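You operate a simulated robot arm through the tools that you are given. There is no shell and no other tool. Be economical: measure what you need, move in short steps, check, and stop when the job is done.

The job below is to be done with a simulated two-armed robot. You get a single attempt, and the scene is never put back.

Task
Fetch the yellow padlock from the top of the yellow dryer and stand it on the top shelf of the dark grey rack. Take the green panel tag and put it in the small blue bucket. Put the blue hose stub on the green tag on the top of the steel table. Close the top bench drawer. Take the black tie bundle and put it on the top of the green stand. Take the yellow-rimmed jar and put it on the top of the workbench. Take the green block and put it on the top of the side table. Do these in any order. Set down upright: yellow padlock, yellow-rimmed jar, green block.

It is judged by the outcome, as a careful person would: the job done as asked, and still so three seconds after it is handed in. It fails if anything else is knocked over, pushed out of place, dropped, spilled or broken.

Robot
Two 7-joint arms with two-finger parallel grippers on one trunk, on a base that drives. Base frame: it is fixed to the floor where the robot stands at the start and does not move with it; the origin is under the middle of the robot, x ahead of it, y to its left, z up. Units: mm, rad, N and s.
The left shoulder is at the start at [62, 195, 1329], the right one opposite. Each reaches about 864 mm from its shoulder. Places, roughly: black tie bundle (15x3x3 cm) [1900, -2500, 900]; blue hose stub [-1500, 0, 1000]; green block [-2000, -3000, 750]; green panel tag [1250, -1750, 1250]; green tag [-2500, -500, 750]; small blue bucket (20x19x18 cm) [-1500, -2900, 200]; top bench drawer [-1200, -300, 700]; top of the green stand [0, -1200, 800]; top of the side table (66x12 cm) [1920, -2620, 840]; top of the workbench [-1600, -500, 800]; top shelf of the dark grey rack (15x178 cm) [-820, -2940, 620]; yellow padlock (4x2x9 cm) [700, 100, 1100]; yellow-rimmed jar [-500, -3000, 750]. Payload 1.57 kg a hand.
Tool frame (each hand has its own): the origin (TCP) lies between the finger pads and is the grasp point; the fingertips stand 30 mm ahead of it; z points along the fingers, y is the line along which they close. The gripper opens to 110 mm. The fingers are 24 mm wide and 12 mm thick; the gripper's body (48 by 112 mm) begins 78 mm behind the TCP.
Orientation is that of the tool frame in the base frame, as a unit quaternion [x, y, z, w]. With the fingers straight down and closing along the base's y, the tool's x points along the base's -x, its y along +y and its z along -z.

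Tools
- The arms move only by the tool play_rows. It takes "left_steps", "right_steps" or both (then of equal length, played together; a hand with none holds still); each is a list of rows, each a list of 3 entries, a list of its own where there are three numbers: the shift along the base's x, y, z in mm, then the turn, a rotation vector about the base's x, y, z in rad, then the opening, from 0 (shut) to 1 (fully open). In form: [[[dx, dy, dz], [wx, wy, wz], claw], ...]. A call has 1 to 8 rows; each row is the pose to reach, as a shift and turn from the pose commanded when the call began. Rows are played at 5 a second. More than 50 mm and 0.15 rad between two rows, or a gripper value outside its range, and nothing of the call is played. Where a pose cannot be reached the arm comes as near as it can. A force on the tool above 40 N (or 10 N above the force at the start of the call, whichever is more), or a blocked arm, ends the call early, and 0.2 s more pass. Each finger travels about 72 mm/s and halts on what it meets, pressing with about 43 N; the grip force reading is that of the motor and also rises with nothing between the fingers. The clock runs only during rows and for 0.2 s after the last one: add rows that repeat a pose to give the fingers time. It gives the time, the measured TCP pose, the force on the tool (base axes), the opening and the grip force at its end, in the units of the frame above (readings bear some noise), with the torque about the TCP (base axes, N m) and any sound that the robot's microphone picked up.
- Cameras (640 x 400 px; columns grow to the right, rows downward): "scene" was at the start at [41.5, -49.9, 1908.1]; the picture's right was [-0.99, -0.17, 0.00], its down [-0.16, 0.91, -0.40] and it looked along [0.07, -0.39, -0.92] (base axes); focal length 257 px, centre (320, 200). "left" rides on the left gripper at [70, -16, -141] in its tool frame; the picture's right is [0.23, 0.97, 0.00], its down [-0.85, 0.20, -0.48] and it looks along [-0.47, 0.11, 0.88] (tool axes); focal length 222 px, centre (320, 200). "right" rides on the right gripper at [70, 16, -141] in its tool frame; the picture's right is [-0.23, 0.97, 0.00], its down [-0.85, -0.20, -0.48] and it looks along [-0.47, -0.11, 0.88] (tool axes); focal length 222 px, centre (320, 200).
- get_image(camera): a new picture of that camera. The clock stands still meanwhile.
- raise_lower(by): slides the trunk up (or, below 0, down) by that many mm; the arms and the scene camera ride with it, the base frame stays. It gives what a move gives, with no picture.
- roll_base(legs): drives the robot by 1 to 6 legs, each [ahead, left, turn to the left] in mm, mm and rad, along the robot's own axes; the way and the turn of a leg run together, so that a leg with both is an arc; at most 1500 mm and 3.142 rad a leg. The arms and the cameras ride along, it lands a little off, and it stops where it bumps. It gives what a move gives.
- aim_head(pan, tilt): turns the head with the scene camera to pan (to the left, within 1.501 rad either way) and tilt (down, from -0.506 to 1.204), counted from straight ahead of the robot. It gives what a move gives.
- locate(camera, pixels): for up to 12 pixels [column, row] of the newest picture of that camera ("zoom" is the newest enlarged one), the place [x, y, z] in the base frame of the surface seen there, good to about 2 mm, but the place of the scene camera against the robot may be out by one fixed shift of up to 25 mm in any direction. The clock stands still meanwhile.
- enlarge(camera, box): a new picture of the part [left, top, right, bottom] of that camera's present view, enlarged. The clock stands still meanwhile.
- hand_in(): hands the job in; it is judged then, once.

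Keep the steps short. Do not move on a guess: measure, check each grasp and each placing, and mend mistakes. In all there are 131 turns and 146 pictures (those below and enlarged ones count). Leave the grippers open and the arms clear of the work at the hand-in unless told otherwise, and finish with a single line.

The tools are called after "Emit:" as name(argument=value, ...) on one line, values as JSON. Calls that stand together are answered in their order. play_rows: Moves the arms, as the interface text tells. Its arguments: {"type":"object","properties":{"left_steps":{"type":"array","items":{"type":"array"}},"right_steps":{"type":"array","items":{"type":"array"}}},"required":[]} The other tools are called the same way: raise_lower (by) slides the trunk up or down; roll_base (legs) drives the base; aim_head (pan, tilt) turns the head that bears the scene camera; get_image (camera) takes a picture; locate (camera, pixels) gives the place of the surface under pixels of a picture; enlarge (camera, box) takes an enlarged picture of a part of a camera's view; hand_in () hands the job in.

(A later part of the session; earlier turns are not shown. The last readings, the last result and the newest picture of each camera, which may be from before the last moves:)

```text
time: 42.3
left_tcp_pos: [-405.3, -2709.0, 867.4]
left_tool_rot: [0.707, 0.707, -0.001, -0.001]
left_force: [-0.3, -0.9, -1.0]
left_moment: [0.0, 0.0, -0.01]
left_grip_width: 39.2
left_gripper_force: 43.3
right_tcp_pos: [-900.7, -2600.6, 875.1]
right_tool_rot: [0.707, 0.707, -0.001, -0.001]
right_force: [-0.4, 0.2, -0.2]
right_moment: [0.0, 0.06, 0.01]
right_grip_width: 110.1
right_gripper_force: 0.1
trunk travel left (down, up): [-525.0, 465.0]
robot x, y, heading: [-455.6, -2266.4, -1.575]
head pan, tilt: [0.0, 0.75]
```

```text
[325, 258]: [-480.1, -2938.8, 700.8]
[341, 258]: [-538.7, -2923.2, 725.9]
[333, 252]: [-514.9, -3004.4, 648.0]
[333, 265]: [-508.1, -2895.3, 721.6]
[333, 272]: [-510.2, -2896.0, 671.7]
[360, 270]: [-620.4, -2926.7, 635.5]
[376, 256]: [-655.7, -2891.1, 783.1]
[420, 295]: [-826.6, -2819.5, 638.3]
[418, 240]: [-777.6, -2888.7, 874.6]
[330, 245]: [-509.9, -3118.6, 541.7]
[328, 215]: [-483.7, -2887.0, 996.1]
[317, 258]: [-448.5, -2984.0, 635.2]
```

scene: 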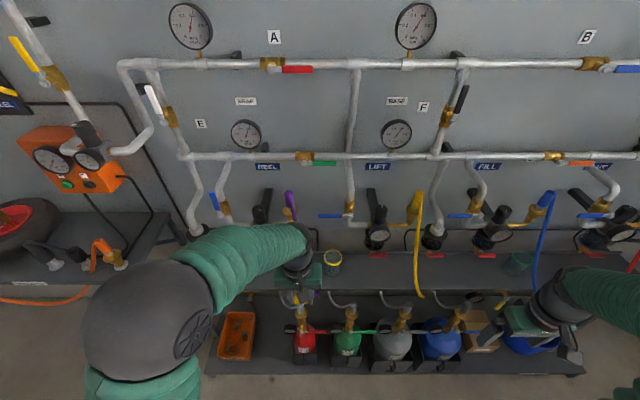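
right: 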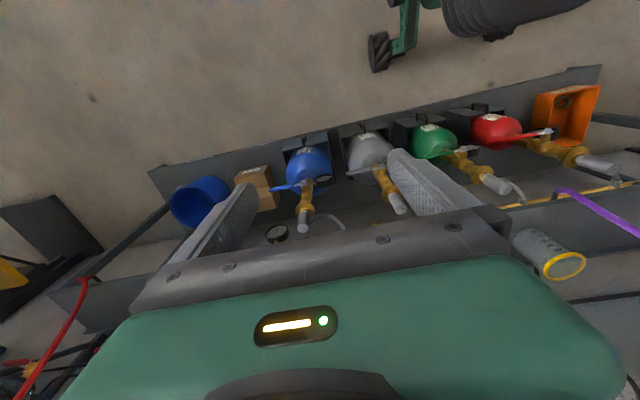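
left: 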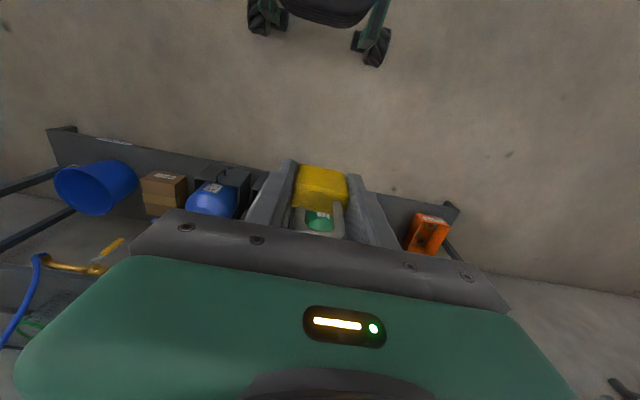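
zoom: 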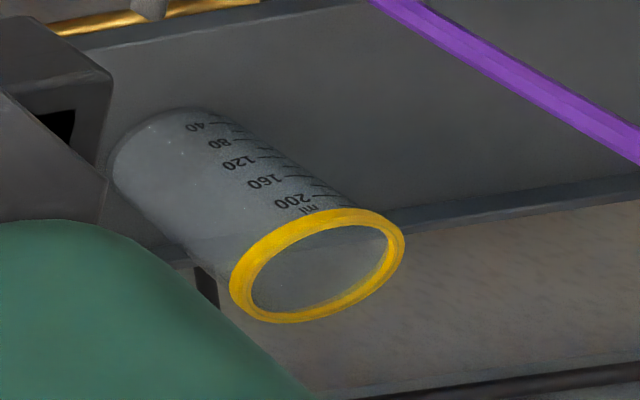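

Jar: rim centre ≈[-506,-2937], Ø62, rim z 709, shelf 619. Check the purple hose location and move the left hand aside.

Emit:
locate(camera="zoom", pixels=[[400, 10], [500, 75], [600, 135], [630, 155], [250, 200], [160, 130]])

Emit:
play_rows(left_steps=[[[30, 40, 0], [0, 0, 0], 0], [[60, 80, 0], [0, 0, 0], 0], [[100, 100, 0], [0, 0, 0], 0], [[145, 110, 0], [0, 0, 0], 0], [[190, 110, 0], [0, 0, 0], 0]], right_steps=[[[40, 0, 0], [-0.11, -0.028, 0.068], 1], [[85, 0, 0], [-0.22, -0.056, 0.135], 1], [[130, 0, 0], [-0.33, -0.084, 0.203], 1], [[175, 0, 0], [-0.44, -0.112, 0.271], 1], [[220, 0, 0], [-0.55, -0.14, 0.339], 1]])

Emit:
get_image(camera="right")

```text
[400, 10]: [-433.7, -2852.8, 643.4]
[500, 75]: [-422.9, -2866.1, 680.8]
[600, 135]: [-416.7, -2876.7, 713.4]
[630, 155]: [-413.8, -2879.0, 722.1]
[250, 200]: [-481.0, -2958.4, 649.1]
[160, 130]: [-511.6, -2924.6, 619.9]
```

```text
time: 43.5
left_tcp_pos: [-215.0, -2598.4, 867.9]
left_tool_rot: [0.707, 0.707, -0.002, -0.001]
left_force: [0.2, 0.7, -1.3]
left_moment: [0.02, 0.02, 0.0]
left_grip_width: 39.5
left_gripper_force: 43.1
right_tcp_pos: [-710.0, -2655.1, 896.7]
right_tool_rot: [0.551, 0.787, -0.143, 0.238]
right_force: [0.0, -1.4, -0.3]
right_moment: [0.02, 0.02, 0.0]
right_grip_width: 109.7
right_gripper_force: 0.0
right hand out of reach, approached as far as the arm can: row 4, 5
trunk travel left (down, up): [-525.0, 465.0]
robot x, y, heading: [-454.7, -2266.8, -1.577]
head pan, tilt: [0.0, 0.75]
```

```text
112 pictures are left
```

right: 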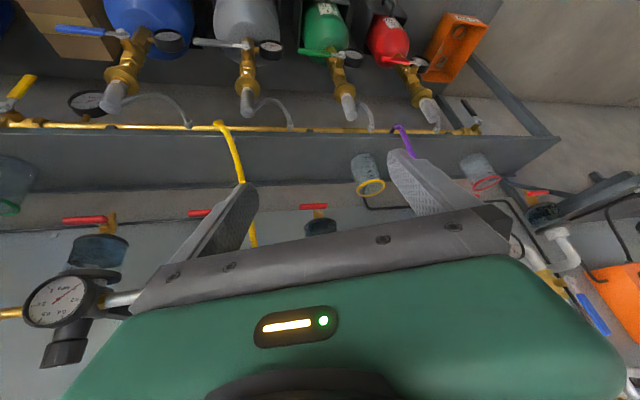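

Orientation tracks well. Continue to a pre-grasp point in front of the jar, finishing the tilt, opening ~0.8.

Emit:
play_rows(right_steps=[[[24, -28, -17], [-0.055, -0.014, 0.034], 1], [[47, -57, -35], [-0.11, -0.028, 0.068], 1], [[71, -85, -52], [-0.165, -0.042, 0.101], 1], [[95, -114, -70], [-0.22, -0.056, 0.135], 0.8], [[118, -142, -88], [-0.22, -0.056, 0.135], 0.8], [[142, -171, -105], [-0.22, -0.056, 0.135], 0.8]])

Emit:
get_image(camera="right")

```text
time: 44.9
left_tcp_pos: [-212.8, -2599.8, 867.7]
left_tool_rot: [0.708, 0.706, -0.001, -0.002]
left_force: [0.2, 0.4, -0.6]
left_moment: [0.02, 0.02, -0.04]
left_grip_width: 39.5
left_gripper_force: 43.1
right_tcp_pos: [-566.2, -2825.7, 789.0]
right_tool_rot: [0.472, 0.794, -0.197, 0.328]
right_force: [0.1, -0.7, 0.4]
right_moment: [-0.05, 0.01, -0.02]
right_grip_width: 87.8
right_gripper_force: 0.0
trunk travel left (down, up): [-525.0, 465.0]
robot x, y, heading: [-451.3, -2267.9, -1.57]
head pan, tilt: [0.0, 0.75]
```

```text
111 pictures are left
```

right: 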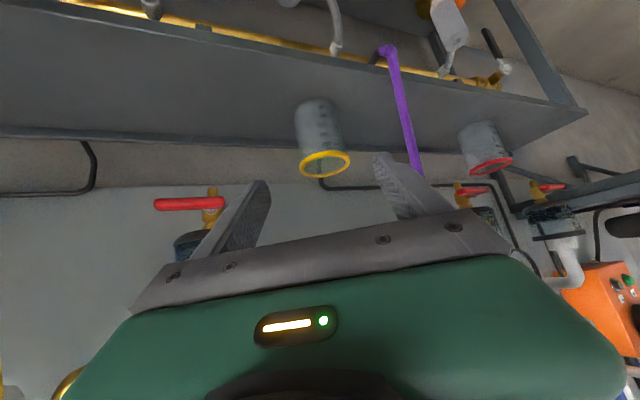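

Emit:
locate(camera="right", pixels=[[301, 164], [349, 160], [324, 152], [326, 176], [320, 125], [300, 115], [338, 112], [400, 100], [412, 150]])

```text
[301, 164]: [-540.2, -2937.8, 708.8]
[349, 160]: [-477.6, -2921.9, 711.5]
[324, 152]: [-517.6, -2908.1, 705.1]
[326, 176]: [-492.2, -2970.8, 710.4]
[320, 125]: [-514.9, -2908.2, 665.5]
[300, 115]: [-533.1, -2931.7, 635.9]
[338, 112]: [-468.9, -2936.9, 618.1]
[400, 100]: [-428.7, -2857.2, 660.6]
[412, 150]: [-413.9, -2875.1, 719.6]
```

Emit:
play_rows(right_steps=[[[15, -27, -32], [0, 0, 0], 0.8], [[29, -54, -64], [0, 0, 0], 0.8], [[44, -81, -96], [0, 0, 0], 0.8], [[59, -108, -126], [0, 0, 0], 0.8]])

Emit:
get_image(camera="right")

```text
time: 45.9
left_tcp_pos: [-215.7, -2600.3, 867.9]
left_tool_rot: [0.707, 0.707, -0.002, -0.002]
left_force: [0.3, -0.4, -1.1]
left_moment: [0.03, -0.04, 0.01]
left_grip_width: 39.2
left_gripper_force: 43.0
right_tcp_pos: [-509.3, -2935.0, 663.0]
right_tool_rot: [0.472, 0.794, -0.197, 0.329]
right_force: [0.0, -0.4, -0.6]
right_moment: [-0.02, -0.04, -0.02]
right_grip_width: 88.3
right_gripper_force: 0.1
trunk travel left (down, up): [-525.0, 465.0]
robot x, y, heading: [-455.5, -2267.9, -1.57]
head pan, tilt: [0.0, 0.75]
```

```text
110 pictures are left
```

right: 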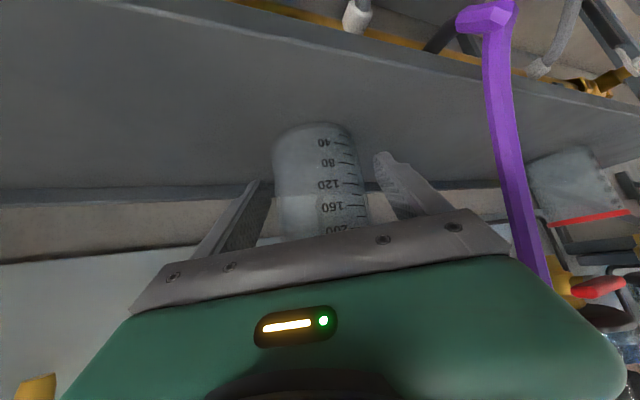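

The jar is between the fingers. Close and check.

Emit:
play_rows(right_steps=[[[0, 0, 0], [0, 0, 0], 0.5], [[0, 0, 0], [0, 0, 0], 0.4], [[0, 0, 0], [0, 0, 0], 0.4], [[0, 0, 0], [0, 0, 0], 0.4]])

Emit:
get_image(camera="right")

```text
time: 46.9
left_tcp_pos: [-214.9, -2599.6, 868.1]
left_tool_rot: [0.707, 0.707, -0.002, -0.001]
left_force: [-1.0, 0.8, -1.2]
left_moment: [0.0, -0.01, -0.02]
left_grip_width: 39.4
left_gripper_force: 43.1
right_tcp_pos: [-508.2, -2933.6, 664.0]
right_tool_rot: [0.471, 0.794, -0.197, 0.33]
right_force: [0.6, -0.9, 2.1]
right_moment: [-0.06, -0.11, 0.0]
right_grip_width: 64.1
right_gripper_force: 42.7
trunk travel left (down, up): [-525.0, 465.0]
robot x, y, heading: [-452.5, -2266.2, -1.576]
head pan, tilt: [0.0, 0.75]
```

```text
109 pictures are left
```

right: 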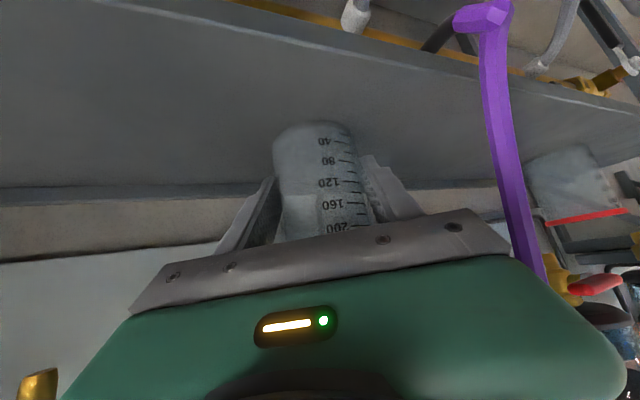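

Held (64 mm). Lift 25 mm, withdraw straight back (+y), then aside.

Emit:
play_rows(right_steps=[[[0, 0, 25], [0, 0, 0], 0.4], [[-8, 45, 35], [0, 0, 0], 0.4], [[-16, 92, 40], [0, 0, 0], 0.4], [[-24, 140, 45], [0, 0, 0], 0.4], [[-35, 186, 50], [0, 0, 0], 0.4], [[-60, 225, 65], [0, 0, 0], 0.4], [[-95, 250, 85], [0, 0, 0], 0.4], [[-135, 270, 105], [0, 0, 0], 0.4]])

Emit:
get_image(camera="scene")

```text
time: 47.9
left_tcp_pos: [-216.3, -2596.7, 869.3]
left_tool_rot: [0.707, 0.707, -0.002, 0.001]
left_force: [-0.6, 1.2, -1.2]
left_moment: [0.01, -0.02, 0.0]
left_grip_width: 39.2
left_gripper_force: 42.7
right_tcp_pos: [-628.4, -2820.5, 701.6]
right_tool_rot: [0.547, 0.748, -0.225, 0.302]
right_force: [0.7, 0.7, -0.6]
right_moment: [0.0, 0.0, 0.0]
right_grip_width: 64.6
right_gripper_force: 43.3
trunk travel left (down, up): [-525.0, 465.0]
robot x, y, heading: [-456.1, -2270.3, -1.572]
head pan, tilt: [0.0, 0.75]
stopped in row 4 (right hand): the arm was blocked; the commanded pose is now the measured one
```

```text
108 pictures are left
```

scene: 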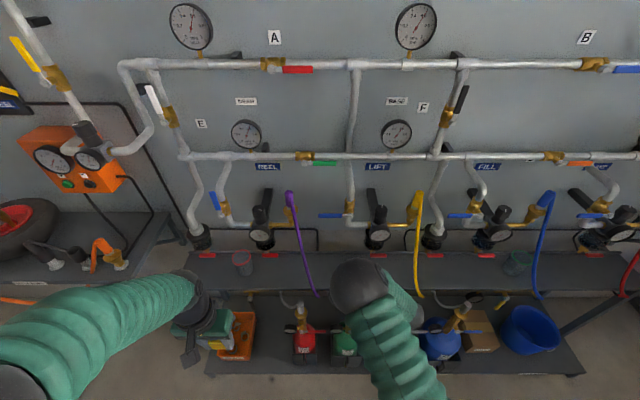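

The right arm is folding at its limit; I'll back the base away and shift right so both arms have room.

Emit:
roll_base(legs=[[-250, 0, 0], [0, -200, 0]])

Emit:
play_rows(right_steps=[[[-40, 0, 20], [0, 0, 0], 0.4], [[-80, 0, 40], [0, 0, 0], 0.4], [[-120, 10, 60], [0, 0, 0], 0.4], [[-160, 20, 80], [0, 0, 0], 0.4], [[-200, 30, 90], [0, 0, 0], 0.4], [[-240, 40, 100], [0, 0, 0], 0.4]])

Emit:
get_image(camera="scene")

Emit:
get_image(camera="right")

```text
time: 50.9
left_tcp_pos: [-408.0, -2346.4, 865.6]
left_tool_rot: [0.707, 0.708, -0.004, -0.002]
left_force: [1.2, -0.3, -0.6]
left_moment: [0.02, 0.02, 0.02]
left_grip_width: 39.0
left_gripper_force: 43.1
right_tcp_pos: [-816.7, -2572.6, 705.6]
right_tool_rot: [0.543, 0.749, -0.228, 0.304]
right_force: [0.2, -0.3, 0.6]
right_moment: [0.02, 0.05, -0.06]
right_grip_width: 64.0
right_gripper_force: 43.5
trunk travel left (down, up): [-525.0, 465.0]
robot x, y, heading: [-655.1, -2019.8, -1.567]
head pan, tilt: [0.0, 0.75]
```

```text
time: 52.3
left_tcp_pos: [-416.0, -2344.6, 869.7]
left_tool_rot: [0.706, 0.708, -0.002, 0.001]
left_force: [-0.3, 0.6, -1.0]
left_moment: [-0.03, -0.05, 0.0]
left_grip_width: 39.3
left_gripper_force: 43.6
right_tcp_pos: [-1064.6, -2532.1, 805.1]
right_tool_rot: [0.544, 0.747, -0.226, 0.307]
right_force: [0.6, -0.1, -0.4]
right_moment: [0.0, -0.02, 0.0]
right_grip_width: 63.9
right_gripper_force: 43.1
trunk travel left (down, up): [-525.0, 465.0]
robot x, y, heading: [-652.4, -2021.0, -1.571]
head pan, tilt: [0.0, 0.75]
```

```text
107 pictures are left
```

scene: 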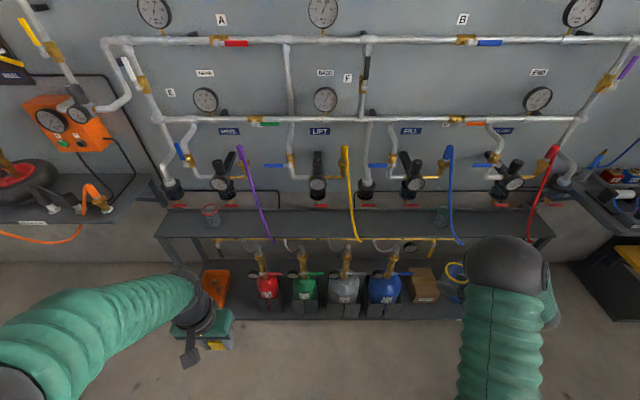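

```text
106 pictures are left
```

right: 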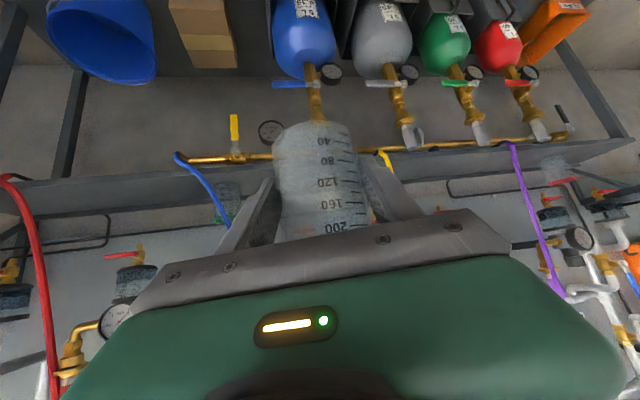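

Jar safely held, shelf undisturbed. Drive ahead 180 and bring the padlock low in front of the free bay.

Emit:
roll_base(legs=[[180, 0, 0]])

Emit:
play_rows(left_steps=[[[-20, -25, -28], [0, 0, 0], 0], [[-40, -50, -56], [0, 0, 0], 0], [[-60, -75, -85], [0, 0, 0], 0], [[-80, -100, -113], [0, 0, 0], 0], [[-98, -127, -140], [0, 0, 0], 0], [[-114, -150, -169], [0, 0, 0], 0]])

Emit:
get_image(camera="left")

Emit:
get_image(camera="scene")

```text
time: 53.8
left_tcp_pos: [-414.4, -2525.3, 868.6]
left_tool_rot: [0.708, 0.707, -0.002, 0.001]
left_force: [1.1, -0.2, -1.2]
left_moment: [-0.02, 0.01, 0.03]
left_grip_width: 39.2
left_gripper_force: 43.2
right_tcp_pos: [-1064.6, -2709.9, 806.0]
right_tool_rot: [0.544, 0.747, -0.227, 0.307]
right_force: [0.3, -0.5, -1.3]
right_moment: [0.03, -0.01, -0.01]
right_grip_width: 64.4
right_gripper_force: 43.2
trunk travel left (down, up): [-525.0, 465.0]
robot x, y, heading: [-651.9, -2198.0, -1.573]
head pan, tilt: [0.0, 0.75]
```

```text
time: 55.2
left_tcp_pos: [-529.3, -2677.0, 698.4]
left_tool_rot: [0.706, 0.708, -0.001, 0.001]
left_force: [0.3, -0.7, 0.3]
left_moment: [0.0, 0.02, 0.02]
left_grip_width: 39.5
left_gripper_force: 42.6
right_tcp_pos: [-1065.2, -2710.9, 804.1]
right_tool_rot: [0.545, 0.747, -0.226, 0.306]
right_force: [-0.8, 0.1, -0.8]
right_moment: [-0.01, 0.05, 0.0]
right_grip_width: 64.1
right_gripper_force: 42.8
trunk travel left (down, up): [-525.0, 465.0]
robot x, y, heading: [-655.2, -2194.7, -1.576]
head pan, tilt: [0.0, 0.75]
```

```text
105 pictures are left
```

left: 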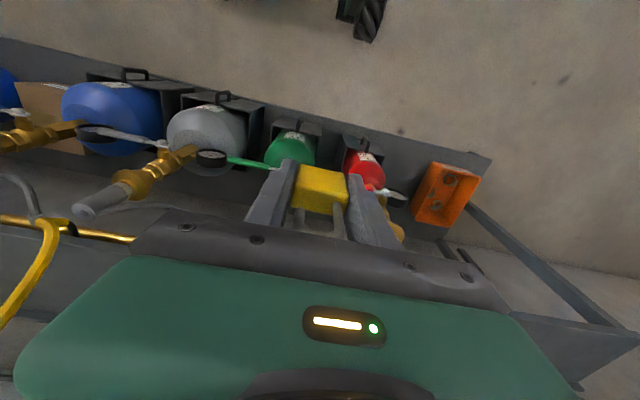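

```text
104 pictures are left
```

scene: 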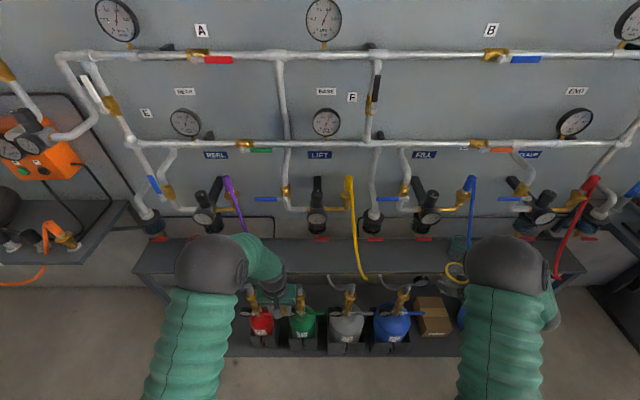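

Path ahead is clear. Move in at low height to y≈-2880.

Emit:
play_rows(left_steps=[[[0, -45, 0], [0, 0, 0], 0], [[0, -90, 0], [0, 0, 0], 0], [[0, -135, -5], [0, 0, 0], 0], [[0, -170, -15], [0, 0, 0], 0], [[0, -203, -25], [0, 0, 0], 0]])

Emit:
get_image(camera="left")

Emit:
get_image(camera="scene")

```text
time: 56.4
left_tcp_pos: [-527.2, -2868.6, 676.4]
left_tool_rot: [0.706, 0.708, -0.001, 0.0]
left_force: [-0.5, 0.2, -1.2]
left_moment: [0.04, 0.02, 0.02]
left_grip_width: 39.4
left_gripper_force: 43.1
left hand out of reach, approached as far as the arm can: row 5
right_tcp_pos: [-1064.3, -2709.2, 804.6]
right_tool_rot: [0.544, 0.747, -0.227, 0.307]
right_force: [-0.5, 0.2, -0.7]
right_moment: [-0.01, -0.02, 0.01]
right_grip_width: 63.8
right_gripper_force: 43.2
trunk travel left (down, up): [-525.0, 465.0]
robot x, y, heading: [-655.4, -2195.6, -1.57]
head pan, tilt: [0.0, 0.75]
```

```text
103 pictures are left
```

left: 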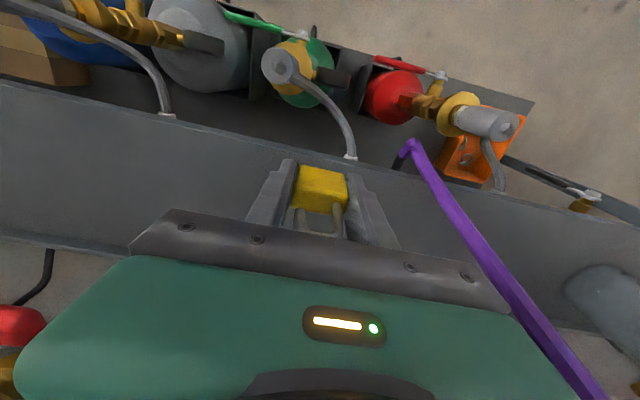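

```text
102 pictures are left
```

scene: 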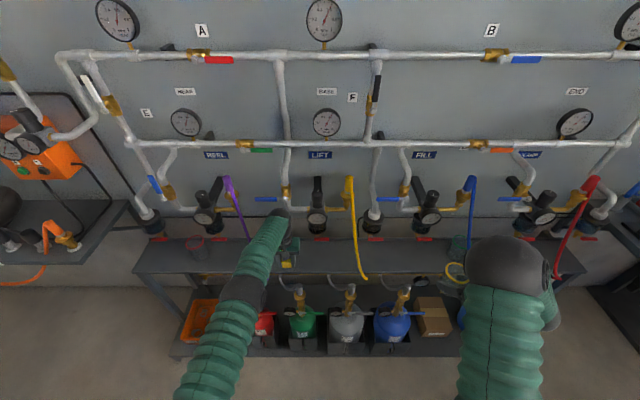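

At reach limit; nudge the base 25 mm ahead, then lower.

Emit:
roll_base(legs=[[25, 0, 0]])

Emit:
play_rows(left_steps=[[[0, 0, -10], [0, 0, 0], 0], [[0, 0, -18], [0, 0, 0], 0]])

Emit:
enlarge(camera="left", box=[200, 130, 440, 280])

Emit:
locate(camera="zoom", pixels=[[60, 60], [60, 160], [520, 130], [520, 200], [315, 60], [315, 70]])

```text
time: 57.2
left_tcp_pos: [-528.6, -2894.5, 677.3]
left_tool_rot: [0.707, 0.708, -0.002, 0.0]
left_force: [-0.6, 0.4, -1.1]
left_moment: [-0.01, 0.02, -0.01]
left_grip_width: 39.2
left_gripper_force: 42.6
right_tcp_pos: [-1063.3, -2735.7, 804.4]
right_tool_rot: [0.545, 0.748, -0.225, 0.306]
right_force: [0.5, -0.4, -0.7]
right_moment: [-0.02, -0.01, -0.03]
right_grip_width: 64.2
right_gripper_force: 43.1
trunk travel left (down, up): [-525.0, 465.0]
robot x, y, heading: [-657.3, -2224.8, -1.568]
head pan, tilt: [0.0, 0.75]
```

```text
time: 57.8
left_tcp_pos: [-528.6, -2892.8, 660.3]
left_tool_rot: [0.707, 0.707, -0.002, 0.002]
left_force: [-0.9, -0.3, -1.6]
left_moment: [0.01, 0.03, -0.02]
left_grip_width: 39.2
left_gripper_force: 42.9
right_tcp_pos: [-1063.9, -2733.8, 805.7]
right_tool_rot: [0.544, 0.747, -0.227, 0.308]
right_force: [-1.0, 0.2, -0.5]
right_moment: [0.01, -0.03, -0.01]
right_grip_width: 64.0
right_gripper_force: 43.3
trunk travel left (down, up): [-525.0, 465.0]
robot x, y, heading: [-655.3, -2222.5, -1.568]
head pan, tilt: [0.0, 0.75]
```

```text
2.67 times, centred on (320, 205) of left
```

zoom: 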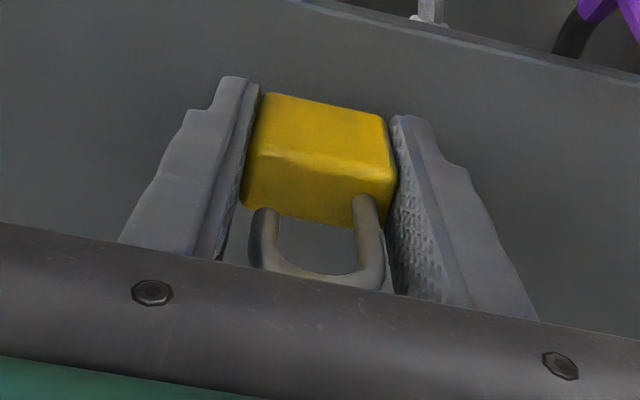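

```text
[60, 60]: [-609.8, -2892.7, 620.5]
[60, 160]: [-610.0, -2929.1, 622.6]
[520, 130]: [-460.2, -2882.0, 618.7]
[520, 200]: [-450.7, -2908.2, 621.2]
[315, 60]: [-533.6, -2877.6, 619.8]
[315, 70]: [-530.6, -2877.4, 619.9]
```

Over the shelf; base of padlock ≈10 mm above it. Lower gently.

Emit:
play_rows(left_steps=[[[0, 0, -4], [0, 0, 0], 0], [[0, 0, -7], [0, 0, 0], 0], [[0, 0, -9], [0, 0, 0], 0], [[0, 0, -10], [0, 0, 0], 0]])

```text
time: 58.8
left_tcp_pos: [-527.1, -2891.3, 651.2]
left_tool_rot: [0.707, 0.707, -0.003, 0.002]
left_force: [0.3, -0.7, 1.9]
left_moment: [0.02, -0.04, 0.02]
left_grip_width: 39.4
left_gripper_force: 43.3
left hand out of reach, approached as far as the arm can: row 3, 4
right_tcp_pos: [-1064.6, -2732.8, 806.9]
right_tool_rot: [0.545, 0.747, -0.227, 0.307]
right_force: [0.1, -0.6, -0.1]
right_moment: [0.03, -0.01, 0.0]
right_grip_width: 63.9
right_gripper_force: 42.9
trunk travel left (down, up): [-525.0, 465.0]
robot x, y, heading: [-652.5, -2223.2, -1.573]
head pan, tilt: [0.0, 0.75]
```

Emit:
play_rows(left_steps=[[[0, 4, -2], [0, 0, 0], 0], [[0, 6, -3], [0, 0, 0], 0]])

Emit:
enlarge(camera="left", box=[200, 130, 440, 280])

```text
time: 59.4
left_tcp_pos: [-526.7, -2884.6, 651.9]
left_tool_rot: [0.707, 0.707, -0.004, 0.004]
left_force: [0.7, -5.7, 17.6]
left_moment: [-0.08, -0.04, 0.02]
left_grip_width: 39.4
left_gripper_force: 43.0
right_tcp_pos: [-1065.5, -2732.1, 807.3]
right_tool_rot: [0.543, 0.747, -0.227, 0.308]
right_force: [0.4, 0.5, -0.4]
right_moment: [0.0, 0.02, 0.0]
right_grip_width: 63.8
right_gripper_force: 42.7
trunk travel left (down, up): [-525.0, 465.0]
robot x, y, heading: [-653.3, -2222.1, -1.565]
head pan, tilt: [0.0, 0.75]
```

```text
2.67 times, centred on (320, 205) of left
```

zoom: 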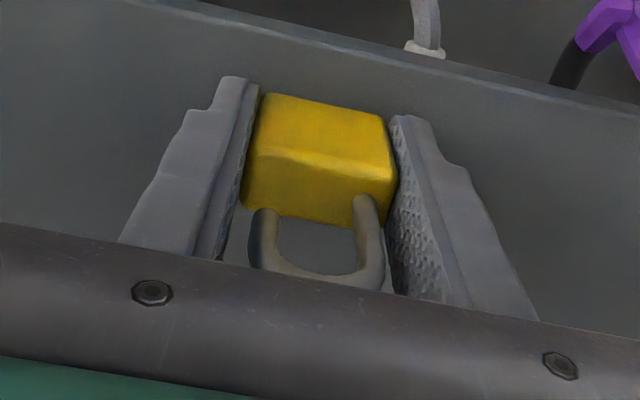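

Contact confirmed. Open, then withdraw straight back (fingers clear both sides, body above the shackle).

Emit:
play_rows(left_steps=[[[0, 0, 2], [0, 0, 0], 0.3], [[0, 0, 3], [0, 0, 0], 0.7], [[0, 0, 4], [0, 0, 0], 0.75], [[0, 0, 4], [0, 0, 0], 0.75]])

Emit:
enlarge(camera="left", box=[200, 130, 440, 280])

Emit:
play_rows(left_steps=[[[0, 40, 6], [0, 0, 0], 0.75], [[0, 85, 8], [0, 0, 0], 0.75], [[0, 130, 20], [0, 0, 0], 0.75], [[0, 175, 30], [0, 0, 0], 0.75]])

Emit:
get_image(camera="left")

```text
time: 60.4
left_tcp_pos: [-527.7, -2885.3, 652.7]
left_tool_rot: [0.706, 0.708, -0.001, 0.001]
left_force: [-0.7, 0.2, 0.3]
left_moment: [0.04, 0.0, 0.02]
left_grip_width: 82.6
left_gripper_force: 0.1
right_tcp_pos: [-1063.5, -2732.5, 807.0]
right_tool_rot: [0.545, 0.747, -0.227, 0.306]
right_force: [-0.1, 0.2, -0.7]
right_moment: [-0.01, 0.0, -0.03]
right_grip_width: 63.9
right_gripper_force: 43.0
trunk travel left (down, up): [-525.0, 465.0]
robot x, y, heading: [-653.2, -2219.3, -1.573]
head pan, tilt: [0.0, 0.75]
```

```text
2.67 times, centred on (320, 205) of left
```

zoom: 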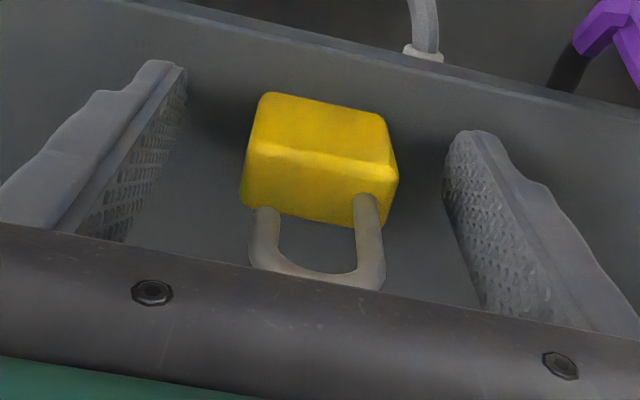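

```text
time: 61.4
left_tcp_pos: [-527.3, -2707.9, 683.4]
left_tool_rot: [0.707, 0.707, -0.003, 0.003]
left_force: [-0.1, -0.2, 0.1]
left_moment: [0.0, -0.03, -0.04]
left_grip_width: 82.5
left_gripper_force: 0.0
right_tcp_pos: [-1064.4, -2731.4, 806.1]
right_tool_rot: [0.545, 0.746, -0.228, 0.307]
right_force: [-0.7, 0.0, -0.9]
right_moment: [0.0, 0.01, 0.0]
right_grip_width: 63.9
right_gripper_force: 43.3
trunk travel left (down, up): [-525.0, 465.0]
robot x, y, heading: [-653.3, -2221.4, -1.578]
head pan, tilt: [0.0, 0.75]
```

```text
98 pictures are left
```

left: 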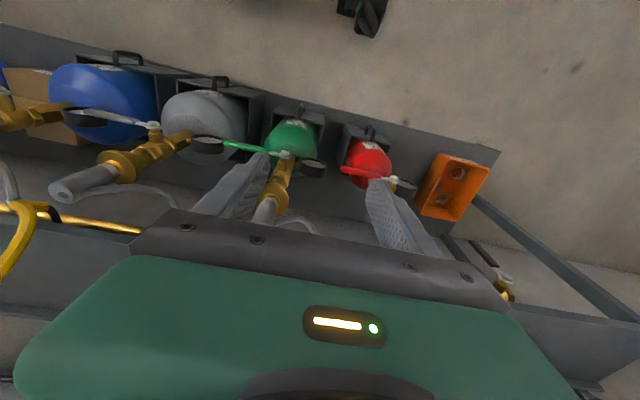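

Padlock released, standing. Next the green block: back off, raise the trunk 250, strafe right, and look at the wall shelf there.

Emit:
roll_base(legs=[[-250, 0, 0], [0, -1300, 0]])

Emit:
raise_lower(by=250)

Emit:
aim_head(pan=0.0, tilt=0.7)

Emit:
get_image(camera="scene")

```text
time: 69.4
left_tcp_pos: [-1833.3, -2451.2, 683.0]
left_tool_rot: [0.708, 0.706, -0.003, 0.001]
left_force: [-0.2, 0.0, -0.7]
left_moment: [0.0, -0.03, -0.01]
left_grip_width: 82.5
left_gripper_force: 0.1
right_tcp_pos: [-2370.3, -2472.5, 806.4]
right_tool_rot: [0.547, 0.745, -0.229, 0.306]
right_force: [0.5, 0.1, -1.0]
right_moment: [-0.02, 0.0, -0.01]
right_grip_width: 63.7
right_gripper_force: 42.7
trunk travel left (down, up): [-525.0, 465.0]
robot x, y, heading: [-1957.6, -1967.4, -1.58]
head pan, tilt: [0.0, 0.75]
```

```text
time: 72.0
left_tcp_pos: [-1833.3, -2450.2, 934.5]
left_tool_rot: [0.708, 0.706, -0.002, 0.003]
left_force: [-0.8, 0.8, 0.6]
left_moment: [-0.01, 0.0, 0.0]
left_grip_width: 82.4
left_gripper_force: 0.0
right_tcp_pos: [-2371.7, -2472.0, 1056.7]
right_tool_rot: [0.546, 0.745, -0.229, 0.307]
right_force: [-0.1, 0.2, -1.1]
right_moment: [-0.04, 0.0, 0.04]
right_grip_width: 63.0
right_gripper_force: 43.3
trunk travel left (down, up): [-775.0, 215.0]
robot x, y, heading: [-1952.7, -1964.7, -1.577]
head pan, tilt: [0.0, 0.75]
```

```text
time: 72.6
left_tcp_pos: [-1834.6, -2450.7, 934.1]
left_tool_rot: [0.708, 0.706, -0.002, 0.002]
left_force: [-0.9, -0.8, 0.2]
left_moment: [0.0, 0.01, -0.01]
left_grip_width: 82.1
left_gripper_force: 0.1
right_tcp_pos: [-2371.6, -2472.4, 1056.7]
right_tool_rot: [0.546, 0.745, -0.229, 0.307]
right_force: [-0.3, -0.1, -1.0]
right_moment: [0.01, -0.03, 0.0]
right_grip_width: 62.8
right_gripper_force: 43.4
trunk travel left (down, up): [-775.0, 215.0]
robot x, y, heading: [-1955.6, -1963.9, -1.582]
head pan, tilt: [0.0, 0.7]
```

```text
97 pictures are left
```

scene: 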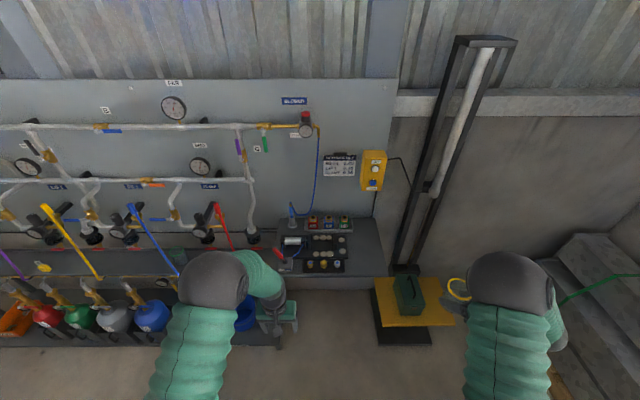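

Emit:
enlarge(camera="scene", box=[260, 190, 450, 320])

Emit:
locate(camera="zoom", pixels=[[177, 110], [277, 110], [285, 105], [230, 112], [180, 140], [265, 170], [100, 165], [165, 245], [495, 345], [405, 285], [110, 250], [290, 128]])

```text
3.08 times, centred on (355, 255) of scene
```

zoom: 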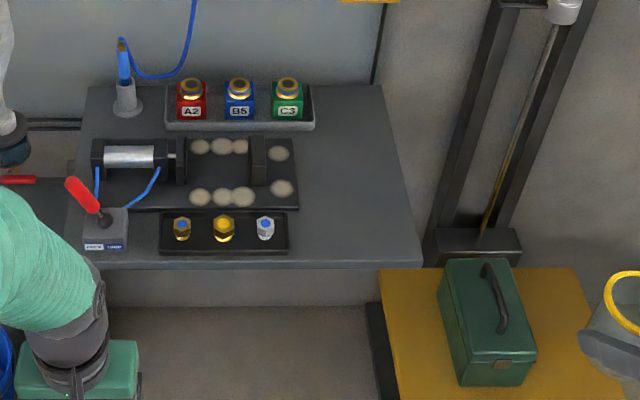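

```text
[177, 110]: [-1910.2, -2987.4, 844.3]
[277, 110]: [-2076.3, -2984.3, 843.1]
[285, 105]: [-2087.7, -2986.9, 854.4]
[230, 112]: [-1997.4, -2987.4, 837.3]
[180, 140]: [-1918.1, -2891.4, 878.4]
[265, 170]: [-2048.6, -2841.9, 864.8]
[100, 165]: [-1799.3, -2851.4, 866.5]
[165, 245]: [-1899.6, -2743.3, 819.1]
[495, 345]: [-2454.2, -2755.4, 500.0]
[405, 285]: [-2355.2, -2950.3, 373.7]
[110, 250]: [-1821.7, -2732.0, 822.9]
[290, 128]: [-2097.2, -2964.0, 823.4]
```

The green block "C3" sits in a small tray at ≈[-2090,-3000]. First retract the right hand with the jar, then approach.

Emit:
play_rows(right_steps=[[[0, 25, 20], [0, 0, 0], 0.4], [[0, 50, 40], [0, 0, 0], 0.4], [[0, 75, 60], [0, 0, 0], 0.4], [[0, 100, 80], [0, 0, 0], 0.4], [[0, 130, 100], [0, 0, 0], 0.4]], left_steps=[[[0, 0, 25], [0, 0, 0], 0.75], [[0, 0, 50], [0, 0, 0], 0.75], [[0, 0, 75], [0, 0, 0], 0.75], [[0, 0, 100], [0, 0, 0], 0.75], [[0, 0, 120], [0, 0, 0], 0.75]])

Emit:
roll_base(legs=[[0, -180, 0.012], [270, 0, 0]])

Emit:
get_image(camera="left")

Emit:
get_image(camera="scene")

```text
time: 73.8
left_tcp_pos: [-1833.1, -2447.1, 1055.2]
left_tool_rot: [0.709, 0.706, -0.004, 0.003]
left_force: [-0.6, 0.1, -0.2]
left_moment: [-0.01, 0.02, 0.0]
left_grip_width: 82.4
left_gripper_force: 0.0
right_tcp_pos: [-2370.2, -2340.5, 1159.6]
right_tool_rot: [0.545, 0.745, -0.229, 0.308]
right_force: [0.0, 1.1, -1.1]
right_moment: [-0.01, 0.01, 0.0]
right_grip_width: 63.1
right_gripper_force: 42.9
trunk travel left (down, up): [-775.0, 215.0]
robot x, y, heading: [-1955.9, -1967.1, -1.578]
head pan, tilt: [0.0, 0.7]
```

```text
time: 76.8
left_tcp_pos: [-2002.4, -2717.1, 1055.3]
left_tool_rot: [0.704, 0.71, -0.005, 0.0]
left_force: [0.8, 0.4, 0.1]
left_moment: [0.01, 0.02, 0.03]
left_grip_width: 82.6
left_gripper_force: 0.0
right_tcp_pos: [-2539.6, -2616.0, 1161.2]
right_tool_rot: [0.54, 0.749, -0.229, 0.307]
right_force: [-0.3, 0.2, 0.5]
right_moment: [0.04, 0.04, 0.0]
right_grip_width: 62.6
right_gripper_force: 43.2
trunk travel left (down, up): [-775.0, 215.0]
robot x, y, heading: [-2135.9, -2231.5, -1.568]
head pan, tilt: [0.0, 0.7]
```

```text
95 pictures are left
```

left: 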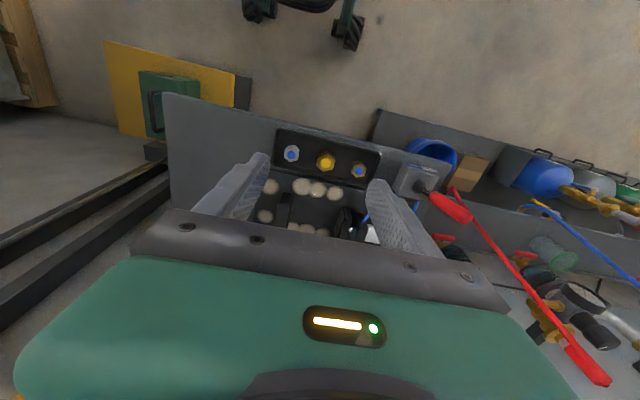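

```text
94 pictures are left
```

scene: 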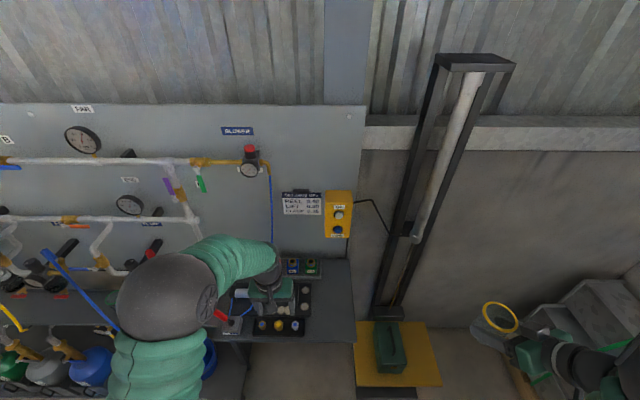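

Emit:
play_rows(left_steps=[[[-20, -40, 0], [0, 0, 0], 0.75], [[-40, -80, 0], [0, 0, 0], 0.75], [[-60, -120, 0], [0, 0, 0], 0.75], [[-75, -160, 0], [0, 0, 0], 0.75], [[-88, -195, 0], [0, 0, 0], 0.75]])

Emit:
get_image(camera="left")

```text
time: 78.0
left_tcp_pos: [-2091.8, -2903.4, 1052.2]
left_tool_rot: [0.704, 0.71, 0.0, -0.001]
left_force: [0.4, -0.3, -0.3]
left_moment: [0.03, 0.0, -0.01]
left_grip_width: 82.8
left_gripper_force: 0.1
left hand out of reach, approached as far as the arm can: row 5
right_tcp_pos: [-2546.3, -2619.3, 1158.6]
right_tool_rot: [0.541, 0.749, -0.227, 0.308]
right_force: [0.2, 0.1, -1.5]
right_moment: [-0.03, 0.04, 0.02]
right_grip_width: 63.2
right_gripper_force: 43.2
trunk travel left (down, up): [-775.0, 215.0]
robot x, y, heading: [-2141.0, -2235.5, -1.567]
head pan, tilt: [0.0, 0.7]
```

```text
93 pictures are left
```

left: 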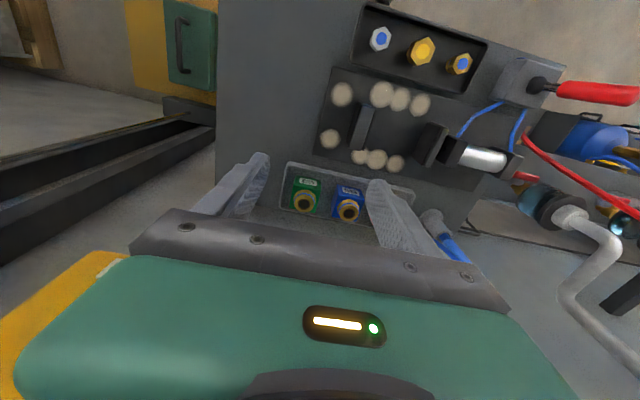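

Emit:
enlarge(camera="left", box=[260, 150, 400, 240])

Emit:
locate(camera="zoom", pixels=[[155, 135], [150, 195], [280, 150], [275, 200], [215, 130], [215, 215], [200, 270], [320, 190], [340, 150], [115, 180], [210, 100], [420, 170]])

```text
4.44 times, centred on (330, 195) of left
```

zoom: 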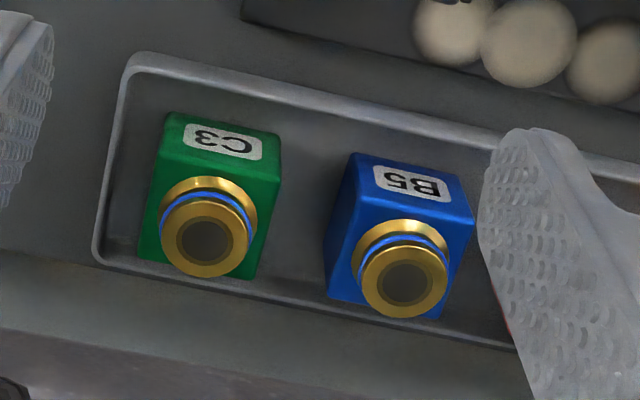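

```text
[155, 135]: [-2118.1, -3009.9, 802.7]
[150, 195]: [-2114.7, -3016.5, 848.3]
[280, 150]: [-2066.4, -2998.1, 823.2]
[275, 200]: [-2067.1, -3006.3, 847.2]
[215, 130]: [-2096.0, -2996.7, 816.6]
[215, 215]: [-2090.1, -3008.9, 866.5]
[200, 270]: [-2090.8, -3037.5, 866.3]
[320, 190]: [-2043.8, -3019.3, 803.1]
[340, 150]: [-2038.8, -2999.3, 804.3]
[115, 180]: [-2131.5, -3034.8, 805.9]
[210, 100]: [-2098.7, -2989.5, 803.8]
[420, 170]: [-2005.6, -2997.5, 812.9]
```

Emit:
locate(camera="zoom", pixels=[[127, 70], [97, 250], [180, 290], [337, 200], [200, 72]])

Emit:
locate(camera="scene", pixels=[[383, 295], [395, 230], [430, 210], [410, 240], [385, 320], [430, 380], [520, 375], [590, 290], [500, 380]])

```text
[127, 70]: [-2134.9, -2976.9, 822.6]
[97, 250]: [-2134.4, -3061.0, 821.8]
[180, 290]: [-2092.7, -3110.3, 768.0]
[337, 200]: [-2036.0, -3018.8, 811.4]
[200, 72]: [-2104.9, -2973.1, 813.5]
```

```text
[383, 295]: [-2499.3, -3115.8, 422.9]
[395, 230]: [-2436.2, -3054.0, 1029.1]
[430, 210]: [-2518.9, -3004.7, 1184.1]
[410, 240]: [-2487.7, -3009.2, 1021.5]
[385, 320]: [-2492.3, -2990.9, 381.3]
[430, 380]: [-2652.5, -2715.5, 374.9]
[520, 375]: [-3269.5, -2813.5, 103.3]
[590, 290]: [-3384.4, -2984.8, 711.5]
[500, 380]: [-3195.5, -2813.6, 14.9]
```

Block: x −2115…−2067, y −2997…−3042, z 803–847; tray lip top 822. Drive ahead 115 mm and re-measure.

Emit:
roll_base(legs=[[115, 0, 0]])

Emit:
play_rows(left_steps=[[[0, 0, -45], [0, 0, 0], 0.6], [[0, 0, -85], [0, 0, 0], 0.54]])

Emit:
enlarge(camera="left", box=[220, 130, 420, 260])

```text
time: 79.2
left_tcp_pos: [-2089.6, -3013.1, 1057.0]
left_tool_rot: [0.705, 0.71, -0.005, 0.002]
left_force: [3.4, 2.5, 2.0]
left_moment: [-0.02, 0.16, -0.13]
left_grip_width: 80.9
left_gripper_force: 0.0
right_tcp_pos: [-2544.0, -2729.0, 1161.5]
right_tool_rot: [0.54, 0.749, -0.229, 0.309]
right_force: [0.0, 0.0, -0.6]
right_moment: [0.03, -0.03, 0.0]
right_grip_width: 63.0
right_gripper_force: 42.8
trunk travel left (down, up): [-775.0, 215.0]
robot x, y, heading: [-2134.1, -2350.2, -1.566]
head pan, tilt: [0.0, 0.7]
```

```text
time: 79.8
left_tcp_pos: [-2089.7, -3012.8, 971.2]
left_tool_rot: [0.704, 0.71, -0.004, 0.002]
left_force: [0.4, -0.1, 0.3]
left_moment: [0.03, 0.03, -0.02]
left_grip_width: 59.1
left_gripper_force: 0.0
left hand out of reach, approached as far as the arm can: row 2
right_tcp_pos: [-2543.6, -2729.1, 1160.1]
right_tool_rot: [0.541, 0.748, -0.229, 0.309]
right_force: [-0.3, 0.4, -0.7]
right_moment: [0.0, -0.02, -0.01]
right_grip_width: 62.7
right_gripper_force: 42.6
trunk travel left (down, up): [-775.0, 215.0]
robot x, y, heading: [-2134.6, -2351.1, -1.568]
head pan, tilt: [0.0, 0.7]
```

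```text
3.08 times, centred on (320, 195) of left
```

zoom: 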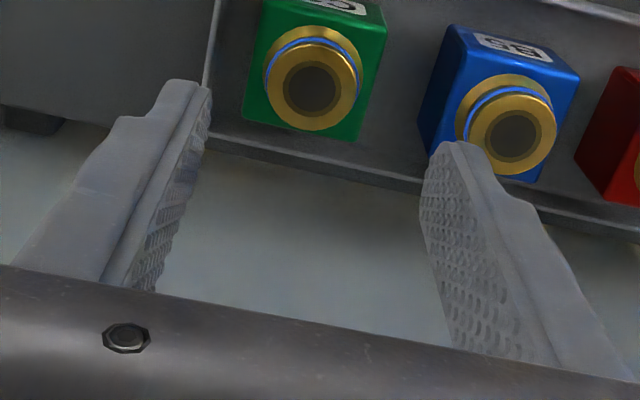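

Emit:
locate(camera="zoom", pixels=[[250, 80], [375, 80], [315, 30], [315, 95], [440, 90], [215, 60], [380, 25], [262, 25]])

Emit:
get_image(camera="scene")

```text
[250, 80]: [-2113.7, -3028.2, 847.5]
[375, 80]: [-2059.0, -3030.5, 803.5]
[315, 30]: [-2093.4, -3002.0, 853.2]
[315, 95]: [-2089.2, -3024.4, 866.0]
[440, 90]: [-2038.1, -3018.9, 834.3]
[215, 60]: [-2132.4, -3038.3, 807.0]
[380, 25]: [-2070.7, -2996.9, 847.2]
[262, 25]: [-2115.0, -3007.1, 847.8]
```

```text
90 pictures are left
```

scene: 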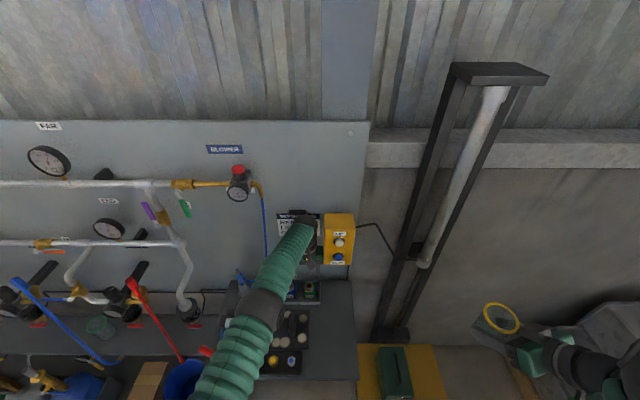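

Tilt the tool 0.3 rad (wrist toward robot) to gain reach, and lower above the block.

Emit:
play_rows(left_steps=[[[-1, -1, -10], [-0.15, 0, 0], 0.54], [[-2, -3, -30], [-0.3, 0, 0], 0.54], [[-2, -5, -60], [-0.3, 0, 0], 0.54]])

Emit:
enlarge(camera="left", box=[220, 130, 420, 260])

Emit:
locate(camera="zoom", pixels=[[320, 160], [260, 150], [380, 160], [320, 100]])

```text
time: 80.7
left_tcp_pos: [-2093.5, -3018.8, 909.4]
left_tool_rot: [0.697, 0.701, -0.11, 0.108]
left_force: [0.0, -0.6, -1.1]
left_moment: [0.03, 0.02, -0.01]
left_grip_width: 59.4
left_gripper_force: 0.0
right_tcp_pos: [-2545.2, -2733.0, 1158.6]
right_tool_rot: [0.541, 0.749, -0.226, 0.308]
right_force: [-0.3, -0.1, -1.0]
right_moment: [0.01, 0.0, 0.0]
right_grip_width: 62.4
right_gripper_force: 43.6
trunk travel left (down, up): [-775.0, 215.0]
robot x, y, heading: [-2135.9, -2347.8, -1.564]
head pan, tilt: [0.0, 0.7]
```

```text
3.08 times, centred on (320, 195) of left
```

zoom: 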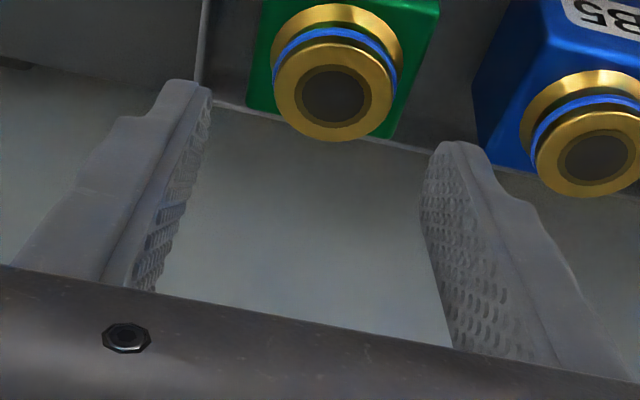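

```text
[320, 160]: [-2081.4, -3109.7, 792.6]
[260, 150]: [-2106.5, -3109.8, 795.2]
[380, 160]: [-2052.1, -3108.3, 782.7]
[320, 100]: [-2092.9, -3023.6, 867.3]
```

Emit:
play_rows(left_steps=[[[1, 0, -25], [0, 0, 0], 0.54], [[1, 0, -42], [0, 0, 0], 0.54], [[1, 0, -54], [0, 0, 0], 0.54]])

Emit:
enlarge(camera="left", box=[220, 130, 420, 260])

```text
time: 81.5
left_tcp_pos: [-2091.4, -3017.0, 856.1]
left_tool_rot: [0.697, 0.701, -0.109, 0.106]
left_force: [-0.1, -0.4, 0.3]
left_moment: [-0.02, 0.03, 0.0]
left_grip_width: 59.1
left_gripper_force: 0.0
right_tcp_pos: [-2544.4, -2730.7, 1159.2]
right_tool_rot: [0.541, 0.749, -0.228, 0.309]
right_force: [0.0, -1.2, 0.1]
right_moment: [0.01, 0.01, -0.04]
right_grip_width: 62.7
right_gripper_force: 42.3
trunk travel left (down, up): [-775.0, 215.0]
robot x, y, heading: [-2134.9, -2345.3, -1.568]
head pan, tilt: [0.0, 0.7]
```

```text
3.08 times, centred on (320, 195) of left
```

zoom: 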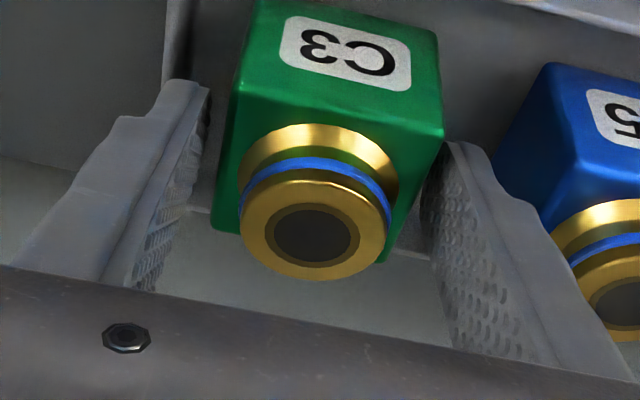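

Emit:
play_rows(left_steps=[[[0, 2, -3], [0, 0, 0], 0.54], [[0, 2, -3], [0, 0, 0], 0.3], [[0, 2, -3], [0, 0, 0], 0.3], [[0, 2, -3], [0, 0, 0], 0.3], [[0, 2, 15], [0, 0, 0], 0.3], [[0, 2, 40], [0, 0, 0], 0.3]])

Emit:
enlarge(camera="left", box=[220, 130, 420, 260])

```text
time: 82.8
left_tcp_pos: [-2091.7, -3014.1, 896.1]
left_tool_rot: [0.696, 0.701, -0.109, 0.107]
left_force: [0.3, -0.7, -2.6]
left_moment: [-0.01, 0.04, 0.01]
left_grip_width: 49.4
left_gripper_force: 43.4
right_tcp_pos: [-2544.1, -2730.3, 1159.8]
right_tool_rot: [0.541, 0.748, -0.228, 0.31]
right_force: [0.1, -0.3, -1.0]
right_moment: [-0.03, 0.0, 0.0]
right_grip_width: 62.9
right_gripper_force: 42.6
trunk travel left (down, up): [-775.0, 215.0]
robot x, y, heading: [-2136.8, -2349.0, -1.566]
head pan, tilt: [0.0, 0.7]
```

```text
3.08 times, centred on (320, 195) of left
```

zoom: 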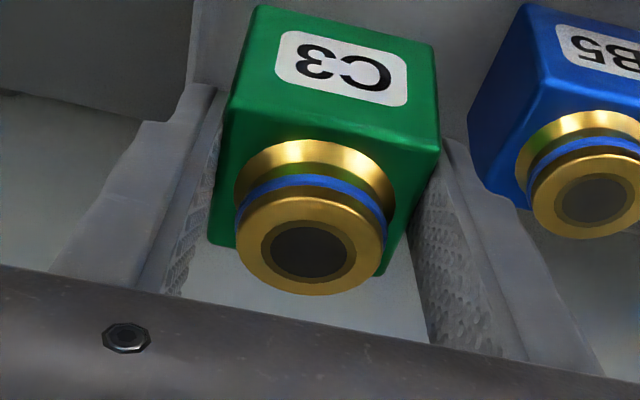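

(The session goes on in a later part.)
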